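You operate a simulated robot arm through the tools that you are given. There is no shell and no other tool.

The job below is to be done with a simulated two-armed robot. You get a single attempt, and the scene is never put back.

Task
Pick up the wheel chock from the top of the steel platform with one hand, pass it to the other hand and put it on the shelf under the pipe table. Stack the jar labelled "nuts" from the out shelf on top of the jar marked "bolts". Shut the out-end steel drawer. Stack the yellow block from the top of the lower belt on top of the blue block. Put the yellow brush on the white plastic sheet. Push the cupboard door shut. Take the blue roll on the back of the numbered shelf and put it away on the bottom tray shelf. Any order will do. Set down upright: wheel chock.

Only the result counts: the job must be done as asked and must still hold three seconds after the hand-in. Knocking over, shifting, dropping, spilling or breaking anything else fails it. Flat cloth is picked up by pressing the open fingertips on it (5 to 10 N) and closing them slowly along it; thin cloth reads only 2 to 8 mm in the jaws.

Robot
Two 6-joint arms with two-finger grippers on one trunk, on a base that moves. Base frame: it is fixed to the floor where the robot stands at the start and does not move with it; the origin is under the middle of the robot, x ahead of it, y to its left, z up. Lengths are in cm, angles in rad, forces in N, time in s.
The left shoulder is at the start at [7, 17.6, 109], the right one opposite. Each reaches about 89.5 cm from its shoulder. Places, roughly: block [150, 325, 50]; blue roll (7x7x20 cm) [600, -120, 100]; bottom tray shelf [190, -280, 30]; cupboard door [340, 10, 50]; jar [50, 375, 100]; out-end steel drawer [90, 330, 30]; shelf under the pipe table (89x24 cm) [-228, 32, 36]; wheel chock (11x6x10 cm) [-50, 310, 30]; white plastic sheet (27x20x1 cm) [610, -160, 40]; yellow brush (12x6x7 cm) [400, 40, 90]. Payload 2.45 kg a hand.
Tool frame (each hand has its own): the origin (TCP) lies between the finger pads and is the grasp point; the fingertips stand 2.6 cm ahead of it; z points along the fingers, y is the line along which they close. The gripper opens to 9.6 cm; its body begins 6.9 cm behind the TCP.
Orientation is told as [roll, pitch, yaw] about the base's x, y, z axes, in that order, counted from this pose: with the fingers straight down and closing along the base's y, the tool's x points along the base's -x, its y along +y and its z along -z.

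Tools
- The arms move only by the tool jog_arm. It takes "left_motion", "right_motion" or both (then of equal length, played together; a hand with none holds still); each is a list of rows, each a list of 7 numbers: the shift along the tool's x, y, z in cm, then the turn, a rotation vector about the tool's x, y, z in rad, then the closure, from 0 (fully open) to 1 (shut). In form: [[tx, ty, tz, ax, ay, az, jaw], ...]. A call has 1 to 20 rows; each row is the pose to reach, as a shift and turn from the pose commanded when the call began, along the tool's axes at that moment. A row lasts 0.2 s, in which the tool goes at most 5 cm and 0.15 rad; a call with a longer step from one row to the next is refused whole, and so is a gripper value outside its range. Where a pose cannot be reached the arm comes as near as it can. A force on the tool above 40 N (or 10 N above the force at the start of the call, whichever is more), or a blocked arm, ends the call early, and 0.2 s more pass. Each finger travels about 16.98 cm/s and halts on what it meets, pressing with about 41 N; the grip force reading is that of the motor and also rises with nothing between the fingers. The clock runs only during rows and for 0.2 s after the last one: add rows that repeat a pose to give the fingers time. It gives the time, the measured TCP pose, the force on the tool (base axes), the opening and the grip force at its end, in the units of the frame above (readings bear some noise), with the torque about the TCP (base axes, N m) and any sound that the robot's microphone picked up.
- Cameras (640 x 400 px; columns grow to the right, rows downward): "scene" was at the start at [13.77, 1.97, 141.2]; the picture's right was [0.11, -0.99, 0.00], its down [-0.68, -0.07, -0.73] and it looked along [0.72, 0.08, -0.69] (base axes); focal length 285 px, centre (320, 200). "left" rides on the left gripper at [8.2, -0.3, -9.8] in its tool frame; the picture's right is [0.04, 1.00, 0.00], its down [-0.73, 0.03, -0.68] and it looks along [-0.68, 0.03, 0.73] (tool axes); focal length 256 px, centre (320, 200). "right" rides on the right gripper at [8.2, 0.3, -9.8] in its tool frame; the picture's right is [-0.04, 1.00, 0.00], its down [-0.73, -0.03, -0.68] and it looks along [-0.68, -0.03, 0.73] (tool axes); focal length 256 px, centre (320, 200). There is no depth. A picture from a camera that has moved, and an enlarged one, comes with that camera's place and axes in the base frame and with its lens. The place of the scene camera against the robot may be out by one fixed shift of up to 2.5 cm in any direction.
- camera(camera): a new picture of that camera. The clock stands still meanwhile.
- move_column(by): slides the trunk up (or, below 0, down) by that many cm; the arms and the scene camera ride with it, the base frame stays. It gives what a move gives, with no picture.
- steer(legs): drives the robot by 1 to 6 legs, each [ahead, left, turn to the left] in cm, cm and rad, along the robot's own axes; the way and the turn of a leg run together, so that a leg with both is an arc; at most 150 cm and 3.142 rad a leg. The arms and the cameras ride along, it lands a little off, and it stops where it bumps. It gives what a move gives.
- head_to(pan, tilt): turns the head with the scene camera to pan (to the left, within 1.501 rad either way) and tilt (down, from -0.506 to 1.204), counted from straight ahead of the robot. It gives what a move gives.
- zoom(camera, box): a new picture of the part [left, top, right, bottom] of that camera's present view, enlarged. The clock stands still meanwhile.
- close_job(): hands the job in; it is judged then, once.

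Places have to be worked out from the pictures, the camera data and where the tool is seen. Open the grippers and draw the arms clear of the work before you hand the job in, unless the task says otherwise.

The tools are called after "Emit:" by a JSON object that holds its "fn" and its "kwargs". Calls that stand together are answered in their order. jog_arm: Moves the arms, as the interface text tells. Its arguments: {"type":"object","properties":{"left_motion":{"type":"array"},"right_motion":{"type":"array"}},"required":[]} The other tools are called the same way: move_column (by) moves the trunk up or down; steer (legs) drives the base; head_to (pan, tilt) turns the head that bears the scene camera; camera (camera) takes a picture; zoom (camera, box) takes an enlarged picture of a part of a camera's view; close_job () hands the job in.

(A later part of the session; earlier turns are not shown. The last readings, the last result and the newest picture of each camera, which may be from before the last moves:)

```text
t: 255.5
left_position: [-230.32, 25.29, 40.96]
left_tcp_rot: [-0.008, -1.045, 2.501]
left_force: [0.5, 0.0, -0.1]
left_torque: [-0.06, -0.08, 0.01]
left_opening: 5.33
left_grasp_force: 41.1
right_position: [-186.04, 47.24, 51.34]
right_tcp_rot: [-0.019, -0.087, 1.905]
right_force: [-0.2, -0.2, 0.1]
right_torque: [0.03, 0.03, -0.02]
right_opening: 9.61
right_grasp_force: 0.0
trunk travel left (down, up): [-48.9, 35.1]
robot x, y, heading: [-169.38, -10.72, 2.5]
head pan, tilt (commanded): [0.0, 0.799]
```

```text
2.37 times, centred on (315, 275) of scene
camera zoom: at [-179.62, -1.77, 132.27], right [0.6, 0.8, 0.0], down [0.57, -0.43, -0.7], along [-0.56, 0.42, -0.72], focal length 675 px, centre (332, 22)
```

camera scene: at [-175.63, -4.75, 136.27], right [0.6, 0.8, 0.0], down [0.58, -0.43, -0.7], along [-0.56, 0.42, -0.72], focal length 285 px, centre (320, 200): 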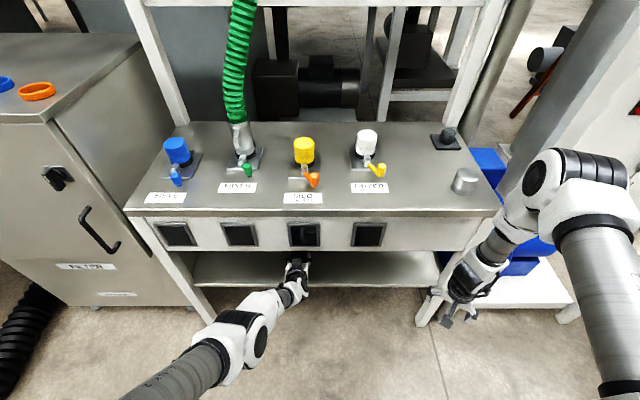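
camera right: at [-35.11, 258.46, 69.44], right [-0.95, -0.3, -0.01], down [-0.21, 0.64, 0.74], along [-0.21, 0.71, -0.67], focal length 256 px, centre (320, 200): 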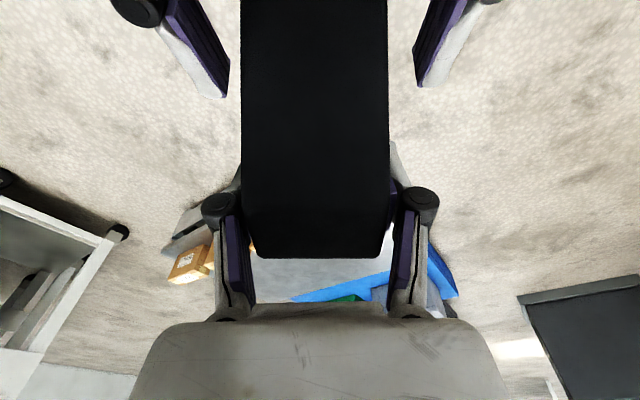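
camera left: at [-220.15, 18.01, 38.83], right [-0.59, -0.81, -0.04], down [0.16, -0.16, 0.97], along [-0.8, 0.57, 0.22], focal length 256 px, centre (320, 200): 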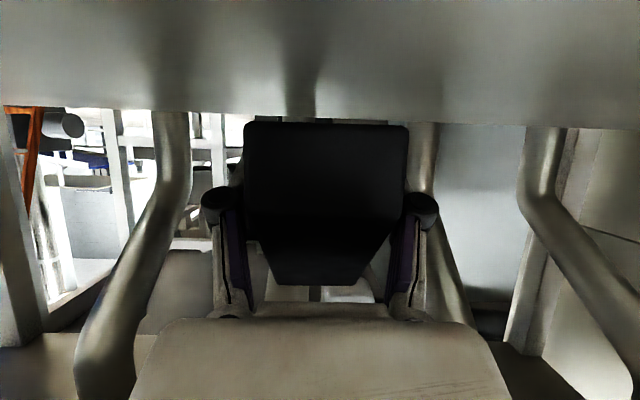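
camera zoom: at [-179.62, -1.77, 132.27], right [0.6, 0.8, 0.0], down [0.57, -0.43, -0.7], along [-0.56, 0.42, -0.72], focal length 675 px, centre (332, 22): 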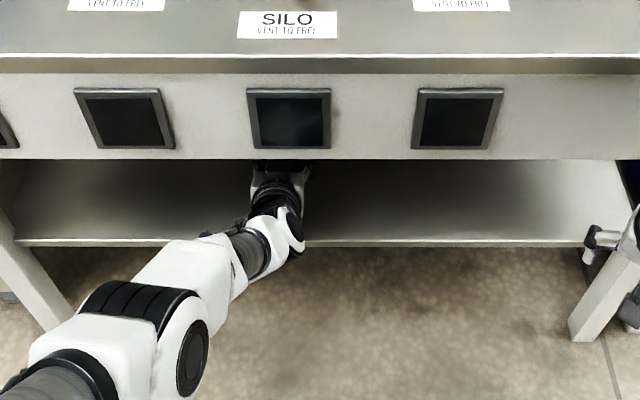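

The chock is over the shelf (≈6–17 cm deep). I lower in small steps, feeling for contact.

Emit:
{"fn": "move_column", "kwargs": {"by": -0.8}}

Emit:
{"fn": "move_column", "kwargs": {"by": -0.5}}

Emit:
{"fn": "move_column", "kwargs": {"by": -0.4}}

```text
t: 256.1
left_position: [-230.39, 25.29, 40.12]
left_tcp_rot: [-0.006, -1.046, 2.5]
left_force: [-0.3, 0.4, 0.3]
left_torque: [-0.02, -0.05, -0.02]
left_opening: 5.36
left_grasp_force: 40.8
right_position: [-186.16, 47.25, 50.52]
right_tcp_rot: [-0.02, -0.089, 1.907]
right_force: [0.6, 0.1, 0.8]
right_torque: [0.0, 0.01, -0.02]
right_opening: 9.59
right_grasp_force: 0.1
trunk travel left (down, up): [-48.1, 35.9]
robot x, y, heading: [-169.3, -10.85, 2.499]
head pan, tilt (commanded): [0.0, 0.799]
```

```text
t: 256.6
left_position: [-230.39, 25.3, 39.64]
left_tcp_rot: [-0.004, -1.045, 2.5]
left_force: [0.6, 0.2, 0.5]
left_torque: [-0.07, -0.08, 0.01]
left_opening: 5.37
left_grasp_force: 40.8
right_position: [-186.18, 47.24, 50.03]
right_tcp_rot: [-0.018, -0.089, 1.906]
right_force: [0.3, 0.4, -0.5]
right_torque: [0.03, 0.03, -0.01]
right_opening: 9.6
right_grasp_force: 0.1
trunk travel left (down, up): [-47.6, 36.4]
robot x, y, heading: [-169.54, -10.79, 2.501]
head pan, tilt (commanded): [0.0, 0.799]
```

```text
t: 257.2
left_position: [-230.42, 25.33, 39.38]
left_tcp_rot: [-0.007, -1.046, 2.499]
left_force: [0.2, 0.2, 0.0]
left_torque: [-0.04, -0.07, 0.01]
left_opening: 5.34
left_grasp_force: 40.8
right_position: [-186.04, 47.16, 49.69]
right_tcp_rot: [-0.02, -0.088, 1.908]
right_force: [0.1, 0.3, -0.2]
right_torque: [0.0, -0.01, 0.04]
right_opening: 9.6
right_grasp_force: 0.1
trunk travel left (down, up): [-47.2, 36.8]
robot x, y, heading: [-169.83, -10.66, 2.502]
head pan, tilt (commanded): [0.0, 0.799]
```

No contact yet at z 39.4. I look through the left camera at the gap.

Emit:
{"fn": "camera", "kwargs": {"camera": "left"}}

Emit:
{"fn": "zoom", "kwargs": {"camera": "left", "box": [220, 80, 420, 205]}}

```text
taken
camera left: at [-220.14, 18.01, 37.11], right [-0.59, -0.81, -0.04], down [0.16, -0.16, 0.97], along [-0.8, 0.57, 0.22], focal length 256 px, centre (320, 200)
```

left: 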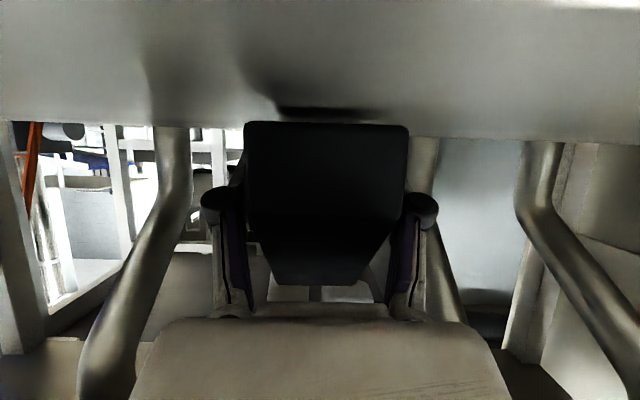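

```text
3.20 times, centred on (320, 142) of left
camera zoom: at [-220.14, 18.01, 37.11], right [-0.59, -0.81, -0.04], down [0.16, -0.16, 0.97], along [-0.8, 0.57, 0.22], focal length 819 px, centre (320, 384)
```

zoom: 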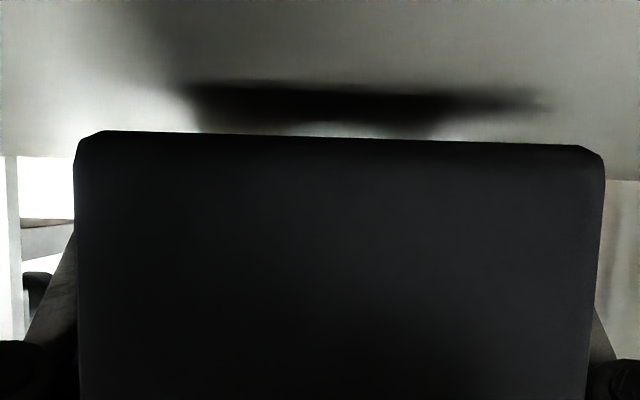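

There is still roughly a 0.5–1 cm gap. I keep lowering in 0.3–0.4 cm steps.

Emit:
{"fn": "move_column", "kwargs": {"by": -0.4}}

Emit:
{"fn": "move_column", "kwargs": {"by": -0.3}}

Emit:
{"fn": "zoom", "kwargs": {"camera": "left", "box": [220, 80, 420, 205]}}

```text
t: 257.7
left_position: [-230.4, 25.31, 38.88]
left_tcp_rot: [-0.007, -1.046, 2.499]
left_force: [0.3, 0.3, 0.2]
left_torque: [-0.07, -0.06, 0.0]
left_opening: 5.39
left_grasp_force: 41.0
right_position: [-186.0, 47.27, 49.13]
right_tcp_rot: [-0.019, -0.088, 1.905]
right_force: [-0.4, 0.6, -0.2]
right_torque: [-0.02, -0.03, -0.02]
right_opening: 9.6
right_grasp_force: 0.1
trunk travel left (down, up): [-46.8, 37.2]
robot x, y, heading: [-169.53, -10.88, 2.499]
head pan, tilt (commanded): [0.0, 0.799]
```

```text
t: 258.2
left_position: [-230.36, 25.33, 38.87]
left_tcp_rot: [-0.005, -1.05, 2.498]
left_force: [3.5, -3.8, 8.6]
left_torque: [-0.71, -0.35, 0.09]
left_opening: 5.36
left_grasp_force: 40.6
right_position: [-185.98, 47.16, 49.06]
right_tcp_rot: [-0.017, -0.088, 1.906]
right_force: [0.1, -0.5, -0.1]
right_torque: [0.0, -0.01, 0.01]
right_opening: 9.6
right_grasp_force: 0.0
trunk travel left (down, up): [-46.5, 37.5]
robot x, y, heading: [-169.62, -10.71, 2.499]
head pan, tilt (commanded): [0.0, 0.799]
```

```text
3.20 times, centred on (320, 142) of left
camera zoom: at [-220.15, 18.02, 36.57], right [-0.59, -0.81, -0.04], down [0.16, -0.16, 0.97], along [-0.79, 0.56, 0.22], focal length 819 px, centre (320, 384)
```

zoom: 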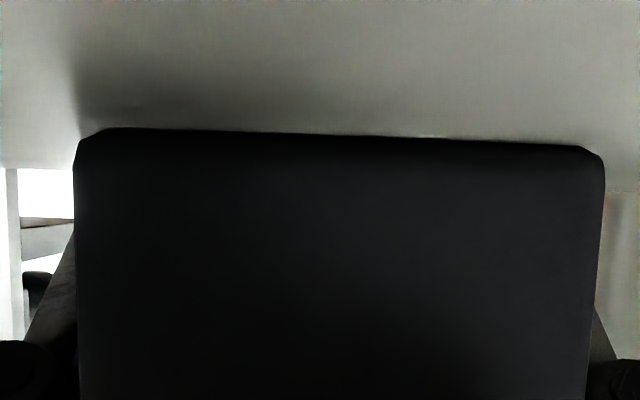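

Contact felt (+8.6 N), the chock's low end is on the shelf. I open the left fingers slowly so that it settles flat.

Emit:
{"fn": "jog_arm", "kwargs": {"left_motion": [[0, 0, 0, 0, 0, 0, 0.8], [0, 0, 0, 0, 0, 0, 0.6], [0, 0, 0, 0, 0, 0, 0.5], [0, 0, 0, 0, 0, 0, 0.44], [0, 0, 0, 0, 0, 0, 0.4], [0, 0, 0, 0, 0, 0, 0.35], [0, 0, 0, 0, 0, 0, 0.25], [0, 0, 0, 0, 0, 0, 0.1], [0, 0, 0, 0, 0, 0, 0], [0, 0, 0, 0, 0, 0, 0]]}}

Emit:
{"fn": "camera", "kwargs": {"camera": "left"}}

Emit:
{"fn": "zoom", "kwargs": {"camera": "left", "box": [220, 80, 420, 205]}}

```text
t: 260.4
left_position: [-230.39, 25.21, 38.66]
left_tcp_rot: [-0.005, -1.047, 2.499]
left_force: [-0.1, 0.2, -0.8]
left_torque: [0.0, 0.03, -0.03]
left_opening: 9.59
left_grasp_force: 0.1
right_position: [-186.08, 47.3, 48.91]
right_tcp_rot: [-0.017, -0.09, 1.906]
right_force: [-0.9, -0.6, 0.3]
right_torque: [-0.02, 0.03, 0.02]
right_opening: 9.61
right_grasp_force: 0.0
trunk travel left (down, up): [-46.5, 37.5]
robot x, y, heading: [-169.81, -10.63, 2.506]
head pan, tilt (commanded): [0.0, 0.799]
```

```text
taken
camera left: at [-220.14, 18.01, 36.44], right [-0.59, -0.81, -0.04], down [0.16, -0.16, 0.97], along [-0.8, 0.57, 0.22], focal length 256 px, centre (320, 200)
```

left: 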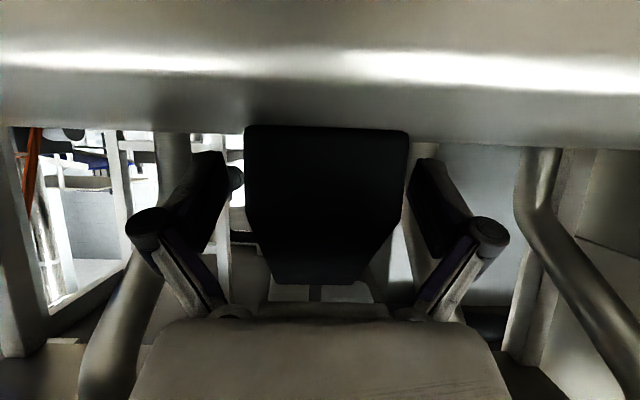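

```text
3.20 times, centred on (320, 142) of left
camera zoom: at [-220.14, 18.01, 36.44], right [-0.59, -0.81, -0.04], down [0.16, -0.16, 0.97], along [-0.8, 0.57, 0.22], focal length 819 px, centre (320, 384)
```

zoom: 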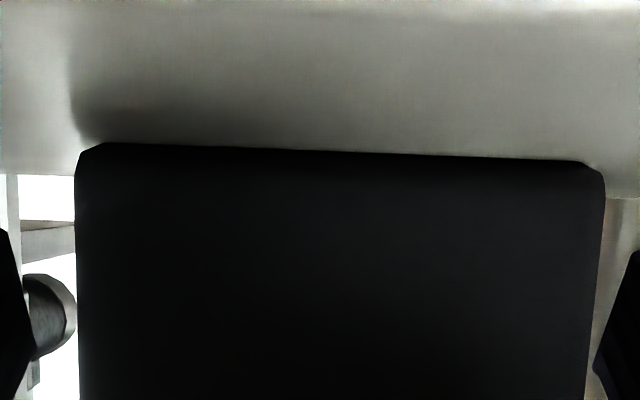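

The chock stands upright on the shelf. I back straight out 40 cm and check.

Emit:
{"fn": "steer", "kwargs": {"legs": [[-40, 0, 0]]}}

Emit:
{"fn": "camera", "kwargs": {"camera": "left"}}

Emit:
{"fn": "head_to", "kwargs": {"pan": 0.0, "tilt": 0.6}}

Emit:
{"fn": "camera", "kwargs": {"camera": "scene"}}

```text
t: 262.9
left_position: [-198.59, 1.3, 38.7]
left_tcp_rot: [-0.006, -1.047, 2.505]
left_force: [-0.4, 0.2, -0.7]
left_torque: [-0.04, -0.02, 0.02]
left_opening: 9.59
left_grasp_force: 0.0
right_position: [-154.34, 23.32, 48.98]
right_tcp_rot: [-0.017, -0.088, 1.91]
right_force: [-0.4, 0.2, 0.6]
right_torque: [0.0, -0.04, 0.01]
right_opening: 9.6
right_grasp_force: 0.0
trunk travel left (down, up): [-46.5, 37.5]
robot x, y, heading: [-137.65, -34.32, 2.503]
head pan, tilt (commanded): [0.0, 0.799]
```

```text
taken
camera left: at [-188.25, -5.97, 36.49], right [-0.58, -0.81, -0.04], down [0.16, -0.16, 0.97], along [-0.8, 0.56, 0.22], focal length 256 px, centre (320, 200)
```

left: 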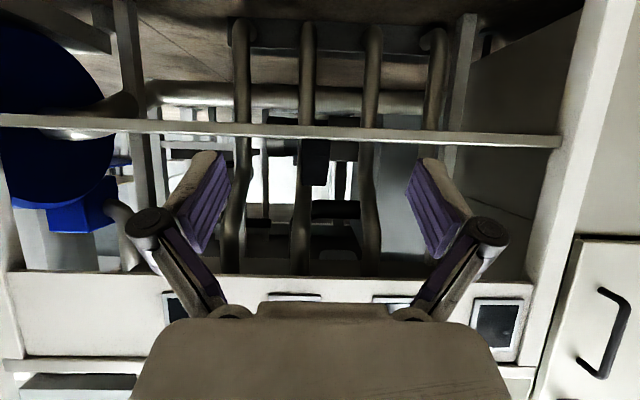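

```text
t: 263.6
left_position: [-198.4, 1.32, 38.55]
left_tcp_rot: [-0.006, -1.046, 2.504]
left_force: [-1.0, 0.2, 0.1]
left_torque: [-0.01, -0.01, -0.02]
left_opening: 9.59
left_grasp_force: 0.1
right_position: [-154.26, 23.47, 48.84]
right_tcp_rot: [-0.019, -0.089, 1.909]
right_force: [0.4, 0.2, -0.4]
right_torque: [0.0, -0.01, 0.02]
right_opening: 9.6
right_grasp_force: 0.1
trunk travel left (down, up): [-46.5, 37.5]
robot x, y, heading: [-137.68, -34.47, 2.504]
head pan, tilt (commanded): [0.0, 0.6]
```

```text
taken
camera scene: at [-148.24, -25.13, 131.56], right [0.59, 0.8, 0.0], down [0.45, -0.34, -0.82], along [-0.66, 0.49, -0.57], focal length 285 px, centre (320, 200)
```

scene: 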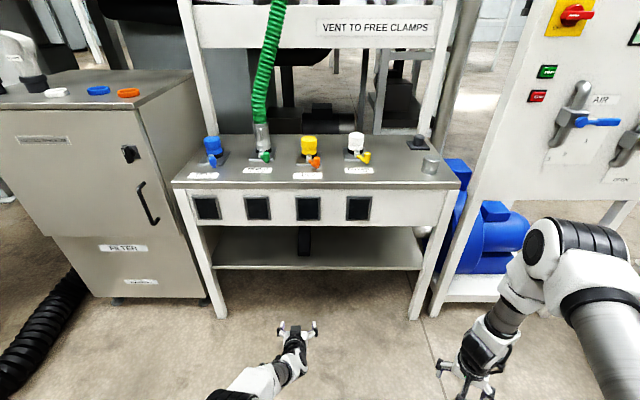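

I zoom to confirm the chock's pose on the shelf.

Emit:
{"fn": "zoom", "kwargs": {"camera": "scene", "box": [240, 200, 370, 290]}}

Emit:
{"fn": "zoom", "kwargs": {"camera": "left", "box": [260, 110, 380, 200]}}

```text
4.44 times, centred on (305, 245) of scene
camera zoom: at [-148.24, -25.13, 131.56], right [0.59, 0.8, 0.0], down [0.45, -0.34, -0.82], along [-0.66, 0.49, -0.57], focal length 1265 px, centre (387, 0)
```

zoom: 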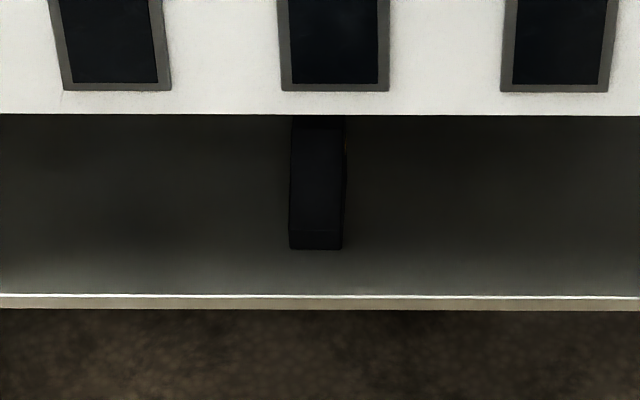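

```text
4.44 times, centred on (320, 155) of left
camera zoom: at [-188.27, -5.96, 36.44], right [-0.58, -0.81, -0.04], down [0.16, -0.16, 0.97], along [-0.8, 0.56, 0.22], focal length 1138 px, centre (320, 400)
```

zoom: 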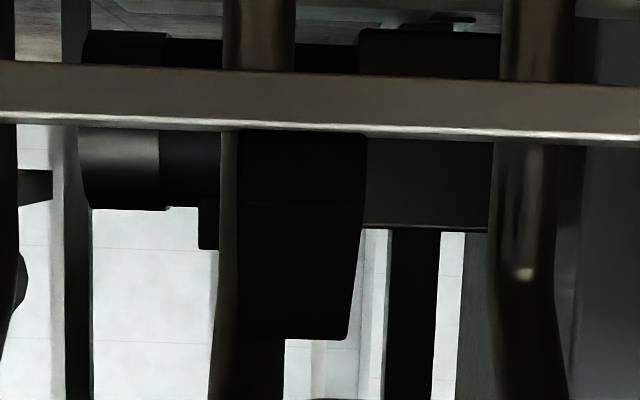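

The chock is upright on the shelf. Next I fold the left hand to a compact downward pose, raise the trunk to normal, turn around and drive back east along y≈20.

Emit:
{"fn": "jog_arm", "kwargs": {"left_motion": [[-0.8, 0, -2.9, 0, 0.15, 0, 0], [-1.5, 0, -5.9, 0, 0.3, 0, 0], [-2.3, 0, -8.8, 0, 0.45, 0, 0], [-3.1, 0, -11.7, 0, 0.6, 0, 0], [-3.9, 0, -14.6, 0, 0.75, 0, 0], [-4.6, 0, -17.6, 0, 0.9, 0, 0], [-5.4, 0, -20.5, 0, 1.046, 0, 0], [-5.4, 0, -20.5, 0, 1.046, 0, 0]]}}

Emit:
{"fn": "move_column", "kwargs": {"by": 11}}

Emit:
{"fn": "steer", "kwargs": {"legs": [[0, 0, -2.504], [130, 50, 0], [120, 0, 0]]}}

Emit:
{"fn": "head_to", "kwargs": {"pan": 0.0, "tilt": 0.35}}

Emit:
{"fn": "camera", "kwargs": {"camera": "scene"}}

```text
t: 265.4
left_position: [-187.13, -8.64, 49.33]
left_tcp_rot: [0.043, -0.129, 2.499]
left_force: [-0.1, 0.3, -0.2]
left_torque: [-0.03, -0.01, 0.04]
left_opening: 9.61
left_grasp_force: 0.2
left hand out of reach, approached as far as the arm can: row 5, 6, 7, 8
right_position: [-154.26, 23.31, 48.95]
right_tcp_rot: [-0.019, -0.088, 1.91]
right_force: [-0.7, -0.3, 0.7]
right_torque: [0.02, 0.02, -0.01]
right_opening: 9.61
right_grasp_force: 0.0
trunk travel left (down, up): [-46.5, 37.5]
robot x, y, heading: [-137.78, -34.77, 2.502]
head pan, tilt (commanded): [0.0, 0.6]
```

```text
t: 266.9
left_position: [-187.16, -8.61, 60.34]
left_tcp_rot: [0.045, -0.129, 2.498]
left_force: [0.2, 0.1, -0.9]
left_torque: [-0.01, -0.01, -0.01]
left_opening: 9.63
left_grasp_force: 0.1
right_position: [-154.27, 23.38, 59.92]
right_tcp_rot: [-0.019, -0.089, 1.909]
right_force: [0.2, 1.0, -0.3]
right_torque: [0.01, 0.01, -0.02]
right_opening: 9.6
right_grasp_force: 0.1
trunk travel left (down, up): [-57.5, 26.5]
robot x, y, heading: [-137.69, -34.36, 2.502]
head pan, tilt (commanded): [0.0, 0.6]
```

```text
t: 285.4
left_position: [167.05, 27.46, 60.24]
left_tcp_rot: [0.044, -0.13, 0.01]
left_force: [0.0, -0.5, 0.7]
left_torque: [-0.02, -0.01, 0.02]
left_opening: 9.58
left_grasp_force: 0.0
right_position: [160.42, -18.01, 59.88]
right_tcp_rot: [-0.018, -0.089, -0.582]
right_force: [-0.2, 0.1, -0.1]
right_torque: [0.02, 0.04, 0.0]
right_opening: 9.59
right_grasp_force: 0.0
trunk travel left (down, up): [-57.5, 26.5]
robot x, y, heading: [111.89, 18.02, 0.011]
head pan, tilt (commanded): [0.0, 0.6]
```

```text
t: 286.2
left_position: [167.19, 27.31, 60.31]
left_tcp_rot: [0.043, -0.129, 0.008]
left_force: [0.8, 0.3, 0.4]
left_torque: [0.02, 0.03, -0.03]
left_opening: 9.61
left_grasp_force: 0.1
right_position: [160.41, -17.95, 59.97]
right_tcp_rot: [-0.017, -0.089, -0.581]
right_force: [-0.3, 0.2, 0.4]
right_torque: [0.01, 0.02, -0.01]
right_opening: 9.61
right_grasp_force: 0.1
trunk travel left (down, up): [-57.5, 26.5]
robot x, y, heading: [111.82, 17.71, 0.013]
head pan, tilt (commanded): [0.0, 0.351]
```

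```text
taken
camera scene: at [126.95, 19.17, 144.84], right [0.01, -1.0, 0.0], down [-0.34, 0.0, -0.94], along [0.94, 0.01, -0.34], focal length 285 px, centre (320, 200)
```

scene: 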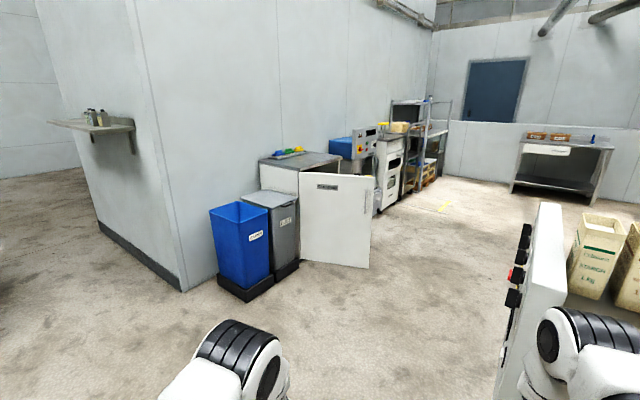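

I see the cupboard with its door open (white panel), bins beside it, and the machines beyond. I zoom in.

Emit:
{"fn": "zoom", "kwargs": {"camera": "scene", "box": [200, 100, 460, 300]}}

Emit:
{"fn": "zoom", "kwargs": {"camera": "scene", "box": [320, 80, 620, 230]}}

```text
2.00 times, centred on (330, 200) of scene
camera zoom: at [126.95, 19.17, 144.84], right [0.01, -1.0, 0.0], down [-0.34, 0.0, -0.94], along [0.94, 0.01, -0.34], focal length 569 px, centre (300, 200)
```

zoom: 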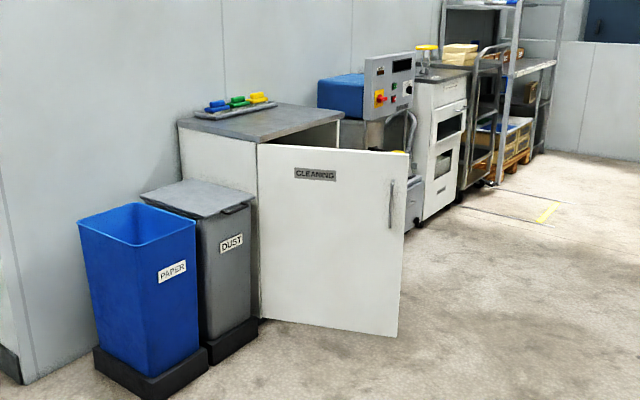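

```text
2.13 times, centred on (470, 155) of scene
camera zoom: at [126.95, 19.17, 144.84], right [0.01, -1.0, 0.0], down [-0.34, 0.0, -0.94], along [0.94, 0.01, -0.34], focal length 607 px, centre (0, 296)
```

zoom: 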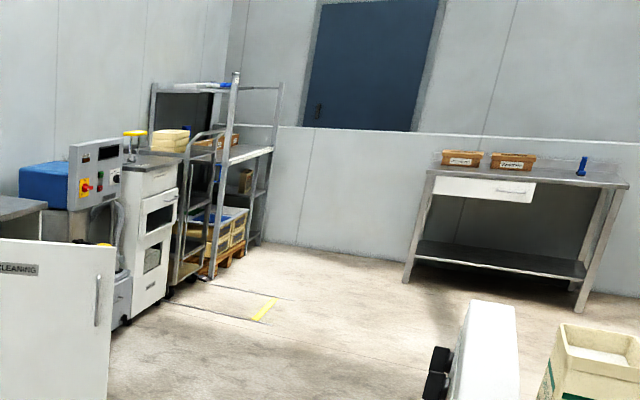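

The CLEANING cupboard door is open ~60°, hinge near (348, 39), free edge near (339, −20). I'll push it shut with the left hand pointing forward, fingers closed. First I prepare the hand.

Emit:
{"fn": "jog_arm", "kwargs": {"left_motion": [[-0.6, 0, 0, 0, -0.14, 0, 0.2], [-1.2, 0, 0, 0, -0.28, 0, 0.4], [-1.8, 0, 0, 0, -0.42, 0, 0.6], [-2.4, 0, 0, 0, -0.56, 0, 0.8], [-3, 0, 0, 0, -0.7, 0, 1], [-3.6, 0, 0, 0, -0.84, 0, 1], [-4.2, 0, 0, 0, -0.98, 0, 1], [-4.8, 0, 0, 0, -1.12, 0, 1], [-5.4, 0, 0, 0, -1.26, 0, 1], [-6, 0, 0, 0, -1.4, 0, 1], [-6, 0, 0, 0, -1.44, 0, 1]]}}

Emit:
{"fn": "steer", "kwargs": {"legs": [[88, 20, 0], [56, -50, 0]]}}

Emit:
{"fn": "head_to", "kwargs": {"pan": 0.0, "tilt": 0.6}}

Emit:
{"fn": "camera", "kwargs": {"camera": "scene"}}

```text
t: 288.6
left_position: [173.11, 27.44, 61.14]
left_tcp_rot: [1.586, -1.527, -1.574]
left_force: [0.5, 0.2, 0.6]
left_torque: [0.0, 0.0, 0.01]
left_opening: 0.0
left_grasp_force: 27.9
left hand out of reach, approached as far as the arm can: row 1, 2, 3, 4, 5, 6
right_position: [160.25, -18.06, 59.96]
right_tcp_rot: [-0.016, -0.09, -0.58]
right_force: [1.2, 0.1, -0.4]
right_torque: [0.0, 0.0, -0.02]
right_opening: 9.6
right_grasp_force: 0.1
trunk travel left (down, up): [-57.5, 26.5]
robot x, y, heading: [112.05, 17.87, 0.012]
head pan, tilt (commanded): [0.0, 0.351]
```

```text
t: 297.0
left_position: [316.87, -0.44, 61.04]
left_tcp_rot: [1.533, -1.528, -1.517]
left_force: [0.1, -0.6, -0.2]
left_torque: [0.0, -0.01, 0.0]
left_opening: 0.02
left_grasp_force: 28.4
right_position: [304.22, -46.03, 59.9]
right_tcp_rot: [-0.017, -0.089, -0.578]
right_force: [-0.5, 0.5, 0.2]
right_torque: [-0.03, 0.02, 0.0]
right_opening: 9.6
right_grasp_force: 0.0
trunk travel left (down, up): [-57.5, 26.5]
robot x, y, heading: [256.01, -10.45, 0.015]
head pan, tilt (commanded): [0.0, 0.351]
```

```text
t: 297.8
left_position: [316.8, -0.53, 61.16]
left_tcp_rot: [1.54, -1.529, -1.525]
left_force: [1.1, 0.6, 0.1]
left_torque: [-0.01, -0.02, 0.01]
left_opening: 0.01
left_grasp_force: 28.3
right_position: [304.03, -46.03, 59.96]
right_tcp_rot: [-0.018, -0.089, -0.577]
right_force: [-0.8, 0.3, -0.1]
right_torque: [-0.02, -0.02, 0.04]
right_opening: 9.61
right_grasp_force: 0.1
trunk travel left (down, up): [-57.5, 26.5]
robot x, y, heading: [255.42, -10.05, 0.016]
head pan, tilt (commanded): [0.0, 0.6]
```

```text
taken
camera scene: at [270.16, -8.84, 142.57], right [0.02, -1.0, 0.0], down [-0.56, -0.01, -0.83], along [0.83, 0.01, -0.56], focal length 285 px, centre (320, 200)
```

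scene: 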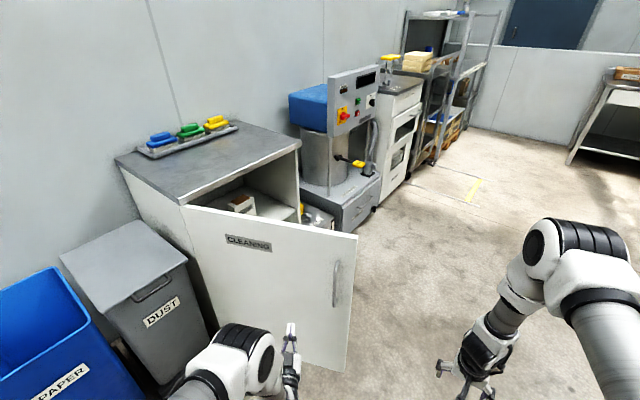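

The left fingertips are 25 cm from the door, in line with it about 40 cm from the hinge (clear of the handle). I push by driving the base along an arc; first leg.

Emit:
{"fn": "steer", "kwargs": {"legs": [[33.7, -12.6, 0.134]]}}

Emit:
{"fn": "camera", "kwargs": {"camera": "scene"}}

```text
t: 300.1
left_position: [349.44, -2.04, 60.92]
left_tcp_rot: [1.523, -1.528, -1.369]
left_force: [0.1, -0.5, 0.3]
left_torque: [-0.02, -0.04, 0.01]
left_opening: 0.0
left_grasp_force: 28.7
right_position: [343.25, -48.81, 59.87]
right_tcp_rot: [-0.02, -0.086, -0.443]
right_force: [0.0, 0.5, 0.8]
right_torque: [-0.02, 0.0, 0.01]
right_opening: 9.58
right_grasp_force: 0.1
trunk travel left (down, up): [-57.5, 26.5]
robot x, y, heading: [290.4, -19.73, 0.153]
head pan, tilt (commanded): [0.0, 0.6]
```

```text
taken
camera scene: at [304.73, -16.75, 142.56], right [0.15, -0.99, 0.0], down [-0.56, -0.09, -0.82], along [0.81, 0.13, -0.57], focal length 285 px, centre (320, 200)
```

scene: 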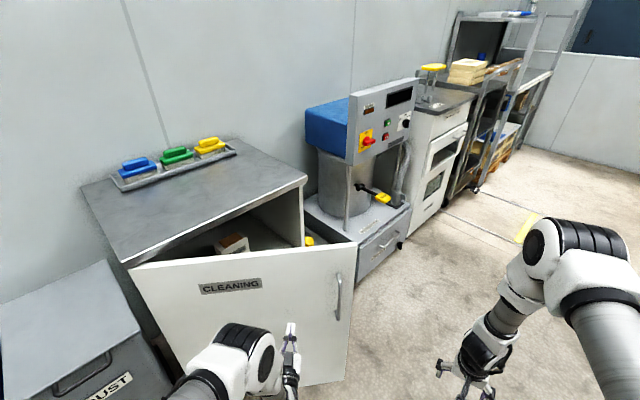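

The door is swinging inward with the hand. I continue with the next two arc legs.

Emit:
{"fn": "steer", "kwargs": {"legs": [[11.8, -9.7, 0.15], [12.3, -11.9, 0.2]]}}

Emit:
{"fn": "camera", "kwargs": {"camera": "scene"}}

```text
t: 302.5
left_position: [369.47, 4.18, 61.0]
left_tcp_rot: [1.512, -1.528, -1.011]
left_force: [0.1, 0.2, 0.8]
left_torque: [0.02, -0.01, 0.04]
left_opening: 0.0
left_grasp_force: 28.4
right_position: [379.61, -42.04, 59.81]
right_tcp_rot: [-0.019, -0.088, -0.093]
right_force: [-0.4, -0.2, -0.2]
right_torque: [0.0, 0.04, 0.02]
right_opening: 9.58
right_grasp_force: 0.1
trunk travel left (down, up): [-57.5, 26.5]
robot x, y, heading: [320.17, -33.18, 0.5]
head pan, tilt (commanded): [0.0, 0.6]
```

```text
taken
camera scene: at [332.87, -25.24, 142.55], right [0.48, -0.88, 0.0], down [-0.5, -0.27, -0.82], along [0.72, 0.4, -0.57], focal length 285 px, centre (320, 200)
```

scene: 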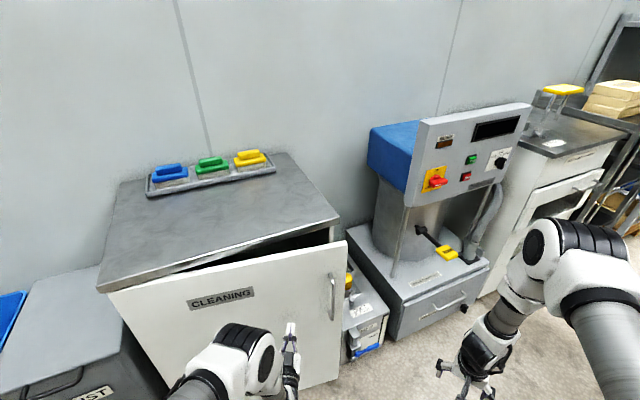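

Almost shut. One more arc leg to close it, then I'll check the contact.

Emit:
{"fn": "steer", "kwargs": {"legs": [[13.0, -9.5, 0.18]]}}

Emit:
{"fn": "camera", "kwargs": {"camera": "scene"}}

```text
t: 303.9
left_position: [376.47, 10.16, 60.91]
left_tcp_rot: [1.57, -1.526, -0.917]
left_force: [0.8, -1.2, -0.3]
left_torque: [0.02, -0.01, 0.0]
left_opening: 0.02
left_grasp_force: 29.3
right_position: [393.71, -33.58, 59.92]
right_tcp_rot: [-0.018, -0.088, 0.061]
right_force: [0.7, -0.3, -0.3]
right_torque: [0.0, 0.01, -0.01]
right_opening: 9.6
right_grasp_force: 0.1
trunk travel left (down, up): [-57.5, 26.5]
robot x, y, heading: [333.48, -33.44, 0.656]
head pan, tilt (commanded): [0.0, 0.6]
stopped in leg 1: the force on the tool passed its limit at 95 N (the readings are from after the stop); the commanded pose is now the measured one
```

```text
taken
camera scene: at [345.12, -24.3, 142.54], right [0.61, -0.79, 0.0], down [-0.45, -0.34, -0.82], along [0.65, 0.5, -0.57], focal length 285 px, centre (320, 200)
```

scene: 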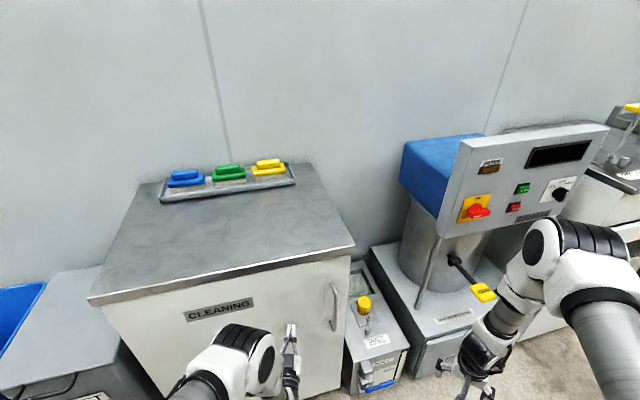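

The force limit tripped as the door met its stop. I zoom to check that it is fully shut.

Emit:
{"fn": "zoom", "kwargs": {"camera": "scene", "box": [80, 130, 380, 330]}}

```text
2.00 times, centred on (230, 230) of scene
camera zoom: at [345.12, -24.3, 142.54], right [0.61, -0.79, 0.0], down [-0.45, -0.34, -0.82], along [0.65, 0.5, -0.57], focal length 569 px, centre (500, 140)
```

zoom: 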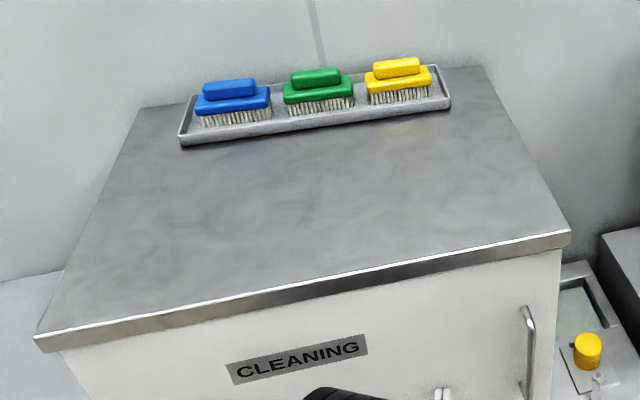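

The door is shut flush under the top. Next, the yellow brush at the back of the cupboard top: I'll approach with the cupboard on my left side. I back off, turn right 1.3 rad and raise the trunk.

Emit:
{"fn": "steer", "kwargs": {"legs": [[-32, 0, 0], [0, 0, -1.3]]}}

Emit:
{"fn": "move_column", "kwargs": {"by": 24}}

Emit:
{"fn": "jog_arm", "kwargs": {"left_motion": [[0, 0, 0, 0, 0.14, 0, 1], [0, 0, 0, 0, 0.28, 0, 1], [0, 0, 0, 0, 0.42, 0, 0.8], [0, 0, 0, 0, 0.56, 0, 0.6], [0, 0, 0, 0, 0.7, 0, 0.4], [0, 0, 0, 0, 0.84, 0, 0.2], [0, 0, 0, 0, 0.98, 0, 0], [0, 0, 0, 0, 1.12, 0, 0], [0, 0, 0, 0, 1.26, 0, 0], [0, 0, 0, 0, 1.4, 0, 0], [0, 0, 0, 0, 1.53, 0, 0]]}}

Emit:
{"fn": "head_to", "kwargs": {"pan": 0.6, "tilt": 0.6}}

Emit:
{"fn": "camera", "kwargs": {"camera": "scene"}}

```text
t: 309.2
left_position: [361.9, -82.94, 60.93]
left_tcp_rot: [1.585, -1.525, -2.231]
left_force: [-0.1, -0.2, 0.5]
left_torque: [0.0, 0.02, -0.01]
left_opening: 0.0
left_grasp_force: 28.6
right_position: [324.16, -111.25, 59.9]
right_tcp_rot: [-0.019, -0.089, -1.239]
right_force: [-0.2, 0.1, 0.1]
right_torque: [0.0, 0.02, -0.02]
right_opening: 9.59
right_grasp_force: 0.1
trunk travel left (down, up): [-57.5, 26.5]
robot x, y, heading: [308.08, -53.21, -0.646]
head pan, tilt (commanded): [0.0, 0.6]
```

```text
t: 311.7
left_position: [361.71, -82.95, 85.07]
left_tcp_rot: [1.581, -1.528, -2.226]
left_force: [0.2, -0.6, 0.8]
left_torque: [-0.01, -0.02, 0.02]
left_opening: 0.01
left_grasp_force: 28.7
right_position: [324.26, -111.2, 83.93]
right_tcp_rot: [-0.019, -0.09, -1.242]
right_force: [-0.3, 0.5, 0.1]
right_torque: [0.01, -0.01, 0.01]
right_opening: 9.61
right_grasp_force: 0.0
trunk travel left (down, up): [-81.5, 2.5]
robot x, y, heading: [308.18, -53.33, -0.65]
head pan, tilt (commanded): [0.0, 0.6]
```

```text
t: 314.1
left_position: [363.38, -81.77, 84.0]
left_tcp_rot: [0.142, -0.242, -0.65]
left_force: [0.5, 0.1, -0.1]
left_torque: [-0.04, 0.0, 0.01]
left_opening: 9.63
left_grasp_force: 0.0
left hand out of reach, approached as far as the arm can: row 10, 11
right_position: [324.36, -111.05, 83.92]
right_tcp_rot: [-0.019, -0.088, -1.24]
right_force: [0.2, -0.1, -0.1]
right_torque: [0.02, 0.01, 0.01]
right_opening: 9.59
right_grasp_force: 0.0
trunk travel left (down, up): [-81.5, 2.5]
robot x, y, heading: [308.23, -53.21, -0.641]
head pan, tilt (commanded): [0.0, 0.6]
```

```text
t: 315.1
left_position: [363.27, -81.73, 83.98]
left_tcp_rot: [0.143, -0.242, -0.649]
left_force: [-0.1, 0.7, -0.4]
left_torque: [-0.02, 0.0, 0.0]
left_opening: 9.63
left_grasp_force: 0.2
right_position: [324.23, -111.26, 83.93]
right_tcp_rot: [-0.018, -0.089, -1.239]
right_force: [-0.1, 0.4, -0.5]
right_torque: [0.0, 0.0, -0.01]
right_opening: 9.6
right_grasp_force: 0.0
trunk travel left (down, up): [-81.5, 2.5]
robot x, y, heading: [308.17, -53.14, -0.643]
head pan, tilt (commanded): [0.6, 0.6]
```

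```text
taken
camera scene: at [321.48, -55.54, 166.57], right [-0.05, -1.0, 0.0], down [-0.56, 0.03, -0.82], along [0.82, -0.04, -0.57], focal length 285 px, centre (320, 200)
```

scene: 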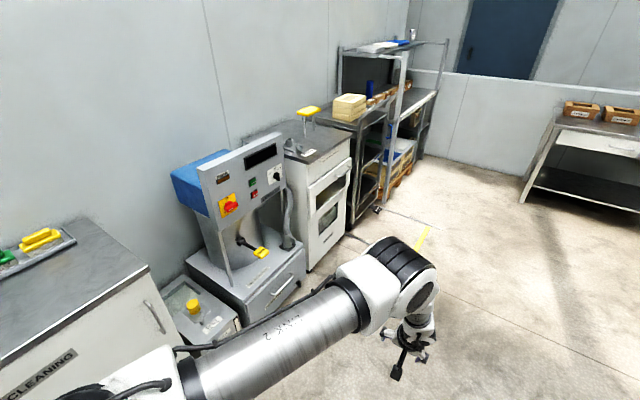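

The far rack and workbench come into view. I now swing the left arm out to the left side at height, in an arc around the shoulder, with the hand pointing down.

Emit:
{"fn": "jog_arm", "kwargs": {"left_motion": [[0.9, 3.9, -0.7, 0.01, 0.02, 0, 0], [1.8, 7.7, -1.4, 0.02, 0.03, 0, 0], [2.7, 11.6, -2.1, 0.03, 0.05, 0, 0], [3.6, 15.4, -2.9, 0.04, 0.06, 0, 0], [4.5, 19.3, -3.6, 0.05, 0.08, 0, 0], [5.4, 23.1, -4.3, 0.06, 0.1, 0, 0], [6.3, 27, -5, 0.07, 0.12, 0, 0], [7.2, 30.8, -5.7, 0.08, 0.14, 0, 0], [8.8, 33.8, -7.1, 0.09, 0.15, 0, 0], [10.5, 36.7, -8.5, 0.1, 0.17, 0.01, 0], [12.1, 39.7, -9.9, 0.11, 0.18, 0.01, 0], [13.7, 42.7, -11.4, 0.12, 0.2, 0.02, 0], [15.3, 45.6, -12.8, 0.13, 0.21, 0.02, 0], [17, 48.6, -14.2, 0.14, 0.22, 0.03, 0], [18.6, 51.5, -15.6, 0.14, 0.24, 0.03, 0], [20.2, 54.5, -17, 0.14, 0.24, 0.03, 0]]}}

Emit:
{"fn": "head_to", "kwargs": {"pan": 0.9, "tilt": 0.6}}

Emit:
{"fn": "camera", "kwargs": {"camera": "scene"}}

```text
t: 318.5
left_position: [373.98, -31.13, 101.5]
left_tcp_rot: [0.008, 0.0, -0.664]
left_force: [-0.6, -0.5, -0.4]
left_torque: [0.05, 0.02, 0.01]
left_opening: 9.62
left_grasp_force: 0.1
left hand out of reach, approached as far as the arm can: row 15, 16
right_position: [324.3, -111.34, 83.81]
right_tcp_rot: [-0.016, -0.086, -1.241]
right_force: [-0.1, -1.5, -0.4]
right_torque: [0.04, 0.0, 0.04]
right_opening: 9.57
right_grasp_force: 0.1
trunk travel left (down, up): [-81.5, 2.5]
robot x, y, heading: [308.16, -53.33, -0.646]
head pan, tilt (commanded): [0.6, 0.6]
```

```text
t: 319.3
left_position: [374.15, -30.72, 101.61]
left_tcp_rot: [0.004, -0.002, -0.661]
left_force: [-0.2, 0.4, 0.5]
left_torque: [0.0, 0.01, -0.05]
left_opening: 9.59
left_grasp_force: 0.3
right_position: [324.27, -111.06, 84.12]
right_tcp_rot: [-0.019, -0.089, -1.238]
right_force: [0.4, -0.1, -0.3]
right_torque: [-0.02, 0.02, -0.01]
right_opening: 9.62
right_grasp_force: 0.0
trunk travel left (down, up): [-81.5, 2.5]
robot x, y, heading: [307.99, -52.95, -0.646]
head pan, tilt (commanded): [0.901, 0.6]
```

```text
taken
camera scene: at [321.19, -52.79, 166.57], right [0.25, -0.97, 0.0], down [-0.55, -0.14, -0.82], along [0.8, 0.21, -0.57], focal length 285 px, centre (320, 200)
```

scene: 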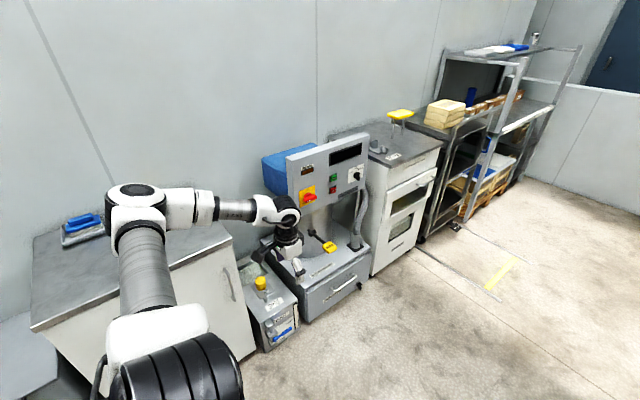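

The hand points down at (fwd 39, left 57). I try extending it further to the left and back relative to the body.

Emit:
{"fn": "jog_arm", "kwargs": {"left_motion": [[1.7, 2.5, 0, 0, 0, 0, 0], [3.4, 4.9, 0, 0, 0, 0, 0], [5.1, 7.4, 0, 0, 0, 0, 0], [6.9, 9.9, 0, 0, 0, 0, 0], [8.6, 12.3, 0, 0, 0, 0, 0], [10.3, 14.8, 0, 0, 0, 0, 0], [10.3, 14.8, 0, 0, 0, 0, 0]]}}

Emit:
{"fn": "camera", "kwargs": {"camera": "scene"}}

```text
t: 320.9
left_position: [374.47, -26.03, 94.84]
left_tcp_rot: [0.005, -0.001, -0.661]
left_force: [-0.9, -0.9, 1.3]
left_torque: [0.0, 0.01, 0.0]
left_opening: 9.58
left_grasp_force: 0.1
left hand out of reach, approached as far as the arm can: row 1, 2, 3, 4, 5, 6, 7
right_position: [324.2, -111.1, 83.91]
right_tcp_rot: [-0.018, -0.087, -1.239]
right_force: [0.4, 0.0, -0.2]
right_torque: [0.0, 0.0, -0.01]
right_opening: 9.61
right_grasp_force: 0.2
trunk travel left (down, up): [-81.5, 2.5]
robot x, y, heading: [308.07, -52.89, -0.643]
head pan, tilt (commanded): [0.901, 0.6]
```

```text
taken
camera scene: at [321.21, -52.95, 166.56], right [0.25, -0.97, 0.0], down [-0.55, -0.14, -0.83], along [0.8, 0.21, -0.56], focal length 285 px, centre (320, 200)
```

scene: 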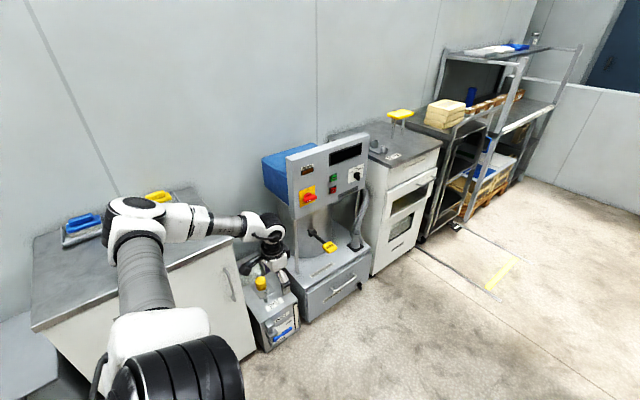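

The arm stalls here, so I test whether the wrist yaw is the limiting factor by rotating the hand toward the arm's direction.

Emit:
{"fn": "jog_arm", "kwargs": {"left_motion": [[0, 0, 0, 0, 0, -0.15, 0], [0, 0, 0, 0, 0, -0.3, 0], [0, 0, 0, 0, 0, -0.45, 0], [0, 0, 0, 0, 0, -0.6, 0], [0, 0, 0, 0, 0, -0.75, 0]]}}

Emit:
{"fn": "jog_arm", "kwargs": {"left_motion": [[-2, 2, 0, 0, 0, 0, 0], [-4, 4, 0, 0, 0, 0, 0], [-6, 6, 0, 0, 0, 0, 0], [-8, 8, 0, 0, 0, 0, 0]]}}

```text
t: 322.1
left_position: [374.18, -26.33, 94.88]
left_tcp_rot: [0.003, -0.004, 0.091]
left_force: [-0.4, -0.8, 0.5]
left_torque: [0.01, -0.03, 0.02]
left_opening: 9.6
left_grasp_force: 0.1
left hand out of reach, approached as far as the arm can: row 5
right_position: [324.25, -111.23, 83.87]
right_tcp_rot: [-0.018, -0.089, -1.238]
right_force: [1.1, -0.6, -0.4]
right_torque: [-0.06, -0.01, 0.01]
right_opening: 9.58
right_grasp_force: 0.1
trunk travel left (down, up): [-81.5, 2.5]
robot x, y, heading: [308.24, -53.27, -0.642]
head pan, tilt (commanded): [0.901, 0.6]
```

```text
t: 323.1
left_position: [381.04, -17.53, 95.13]
left_tcp_rot: [0.0, -0.006, 0.087]
left_force: [0.0, 1.1, -1.1]
left_torque: [-0.02, 0.04, 0.03]
left_opening: 9.59
left_grasp_force: 0.0
left hand out of reach, approached as far as the arm can: row 4
right_position: [324.21, -111.12, 83.93]
right_tcp_rot: [-0.018, -0.088, -1.238]
right_force: [0.5, 0.1, 0.0]
right_torque: [0.01, 0.03, 0.01]
right_opening: 9.6
right_grasp_force: 0.0
trunk travel left (down, up): [-81.5, 2.5]
robot x, y, heading: [308.01, -53.44, -0.645]
head pan, tilt (commanded): [0.901, 0.6]
```

With the yaw freed, the hand moved out to left 72. Now I turn the yaw back so the fingers close perpendicular to the wall and see whether the position holds.

Emit:
{"fn": "jog_arm", "kwargs": {"left_motion": [[0, 0, 0, 0, 0, 0.15, 0], [0, 0, 0, 0, 0, 0.3, 0], [0, 0, 0, 0, 0, 0.45, 0], [0, 0, 0, 0, 0, 0.6, 0], [0, 0, 0, 0, 0, 0.73, 0], [0, 0, 0, 0, 0, 0.73, 0]]}}

Emit:
{"fn": "camera", "kwargs": {"camera": "scene"}}

```text
t: 324.5
left_position: [375.12, -25.33, 94.35]
left_tcp_rot: [0.012, -0.006, -0.639]
left_force: [-0.1, 0.2, 0.1]
left_torque: [-0.02, -0.02, -0.01]
left_opening: 9.6
left_grasp_force: 0.0
left hand out of reach, approached as far as the arm can: row 3, 4, 5, 6
right_position: [324.17, -111.18, 84.1]
right_tcp_rot: [-0.019, -0.091, -1.241]
right_force: [-0.8, -0.8, 0.6]
right_torque: [-0.02, -0.03, 0.03]
right_opening: 9.59
right_grasp_force: 0.1
trunk travel left (down, up): [-81.5, 2.5]
robot x, y, heading: [308.04, -52.83, -0.649]
head pan, tilt (commanded): [0.901, 0.6]
```

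```text
taken
camera scene: at [321.08, -52.74, 166.57], right [0.25, -0.97, 0.0], down [-0.55, -0.14, -0.83], along [0.8, 0.21, -0.56], focal length 285 px, centre (320, 200)
```

scene: 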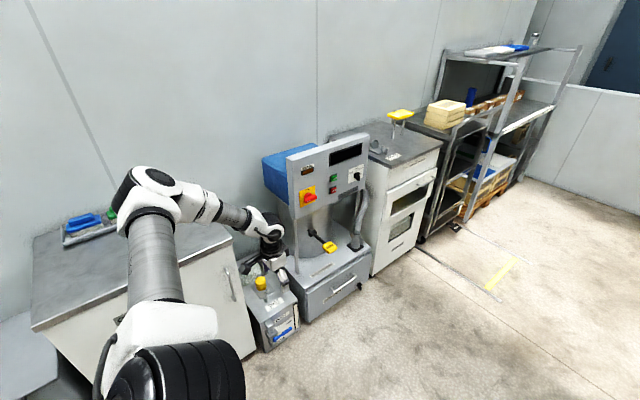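

The wrist limit is on that side, so I rotate the hand the other way round (−π) to get the same closing direction.

Emit:
{"fn": "jog_arm", "kwargs": {"left_motion": [[0, 0, 0, 0, 0, -0.15, 0], [0, 0, 0, 0, 0, -0.3, 0], [0, 0, 0, 0, 0, -0.45, 0], [0, 0, 0, 0, 0, -0.6, 0], [0, 0, 0, 0, 0, -0.75, 0], [0, 0, 0, 0, 0, -0.9, 0], [0, 0, 0, 0, 0, -1.05, 0], [0, 0, 0, 0, 0, -1.2, 0], [0, 0, 0, 0, 0, -1.35, 0], [0, 0, 0, 0, 0, -1.5, 0], [0, 0, 0, 0, 0, -1.65, 0], [0, 0, 0, 0, 0, -1.8, 0], [0, 0, 0, 0, 0, -1.95, 0], [0, 0, 0, 0, 0, -2.1, 0], [0, 0, 0, 0, 0, -2.25, 0], [0, 0, 0, 0, 0, -2.4, 0], [0, 0, 0, 0, 0, -2.55, 0], [0, 0, 0, 0, 0, -2.7, 0], [0, 0, 0, 0, 0, -2.85, 0], [0, 0, 0, 0, 0, -3.0, 0]]}}

Emit:
{"fn": "jog_arm", "kwargs": {"left_motion": [[0, -2, 0, 0, 0, -0.07, 0], [0, -4, 0, 0, 0, -0.14, 0], [0, -6, 0, 0, 0, -0.14, 0], [0, -8, 0, 0, 0, -0.14, 0], [0, -10, 0, 0, 0, -0.14, 0], [0, -12, 0, 0, 0, -0.14, 0]]}}

Emit:
{"fn": "camera", "kwargs": {"camera": "scene"}}

Emit:
{"fn": "camera", "kwargs": {"camera": "left"}}

```text
t: 328.7
left_position: [375.22, -25.37, 94.49]
left_tcp_rot: [-0.005, 0.002, 2.362]
left_force: [0.0, 0.5, -0.2]
left_torque: [0.03, 0.01, 0.02]
left_opening: 9.6
left_grasp_force: 0.0
right_position: [324.26, -111.14, 83.77]
right_tcp_rot: [-0.018, -0.091, -1.239]
right_force: [0.3, -0.3, -0.9]
right_torque: [0.02, 0.03, 0.01]
right_opening: 9.63
right_grasp_force: 0.2
trunk travel left (down, up): [-81.5, 2.5]
robot x, y, heading: [308.3, -53.28, -0.647]
head pan, tilt (commanded): [0.901, 0.6]
```

```text
t: 330.1
left_position: [383.71, -16.78, 94.4]
left_tcp_rot: [-0.004, 0.003, 2.497]
left_force: [0.6, 0.3, -0.5]
left_torque: [0.02, 0.03, 0.04]
left_opening: 9.6
left_grasp_force: 0.0
right_position: [324.31, -111.0, 83.99]
right_tcp_rot: [-0.019, -0.088, -1.239]
right_force: [0.6, 0.6, -0.2]
right_torque: [0.0, 0.06, -0.03]
right_opening: 9.61
right_grasp_force: 0.0
trunk travel left (down, up): [-81.5, 2.5]
robot x, y, heading: [308.17, -53.43, -0.645]
head pan, tilt (commanded): [0.901, 0.6]
```

```text
taken
camera scene: at [321.29, -52.89, 166.56], right [0.25, -0.97, 0.0], down [-0.55, -0.14, -0.82], along [0.8, 0.21, -0.57], focal length 285 px, centre (320, 200)
```

scene: 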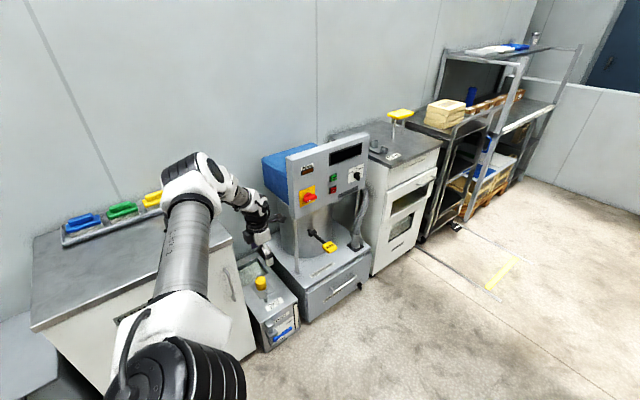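

```text
taken
camera left: at [390.4, -21.42, 104.31], right [-0.57, -0.82, 0.0], down [-0.61, 0.41, 0.68], along [-0.56, 0.39, -0.73], focal length 256 px, centre (320, 200)
```

left: 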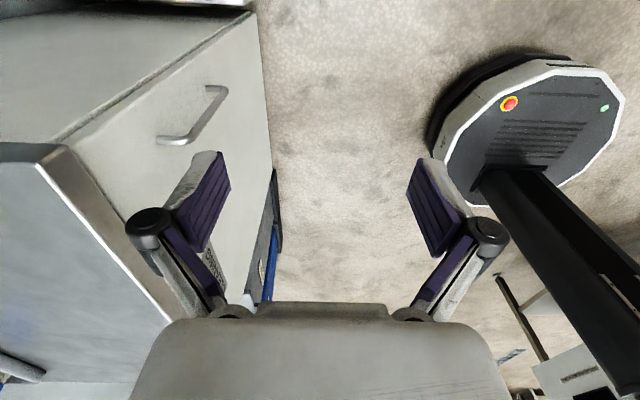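

The hand is now at left 74, pointing down with fingers closing perpendicular to the wall, no limit. I raise it 11 cm to clear the brushes.

Emit:
{"fn": "jog_arm", "kwargs": {"left_motion": [[0, 0, -2.2, 0, 0, 0, 0], [0, 0, -4.4, 0, 0, 0, 0], [0, 0, -6.6, 0, 0, 0, 0], [0, 0, -8.8, 0, 0, 0, 0], [0, 0, -11, 0, 0, 0, 0], [0, 0, -11, 0, 0, 0, 0]]}}

Emit:
{"fn": "head_to", "kwargs": {"pan": 1.3, "tilt": 0.7}}

Emit:
{"fn": "camera", "kwargs": {"camera": "scene"}}

```text
t: 331.5
left_position: [383.66, -16.82, 105.53]
left_tcp_rot: [-0.006, 0.0, 2.498]
left_force: [-0.2, 0.1, 0.0]
left_torque: [-0.02, 0.0, -0.02]
left_opening: 9.6
left_grasp_force: 0.1
right_position: [324.24, -111.2, 83.83]
right_tcp_rot: [-0.02, -0.088, -1.239]
right_force: [-0.3, 0.7, 0.8]
right_torque: [0.0, -0.03, -0.01]
right_opening: 9.6
right_grasp_force: 0.0
trunk travel left (down, up): [-81.5, 2.5]
robot x, y, heading: [308.51, -53.16, -0.648]
head pan, tilt (commanded): [0.901, 0.6]
```

```text
t: 332.4
left_position: [383.7, -16.65, 105.61]
left_tcp_rot: [-0.003, 0.002, 2.498]
left_force: [-0.6, 0.4, 0.3]
left_torque: [-0.01, -0.02, -0.02]
left_opening: 9.62
left_grasp_force: 0.1
right_position: [324.29, -111.11, 83.89]
right_tcp_rot: [-0.018, -0.088, -1.239]
right_force: [0.8, 0.0, -0.1]
right_torque: [-0.02, 0.0, 0.01]
right_opening: 9.58
right_grasp_force: 0.1
trunk travel left (down, up): [-81.5, 2.5]
robot x, y, heading: [308.13, -53.37, -0.645]
head pan, tilt (commanded): [1.3, 0.7]
```

```text
taken
camera scene: at [319.39, -49.93, 165.71], right [0.61, -0.79, 0.0], down [-0.51, -0.39, -0.77], along [0.61, 0.47, -0.64], focal length 285 px, centre (320, 200)
```

scene: 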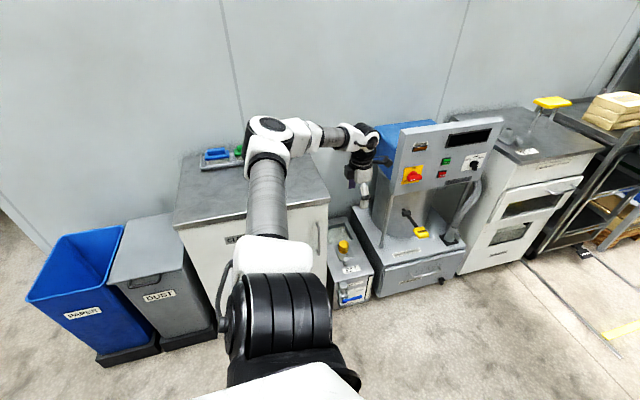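

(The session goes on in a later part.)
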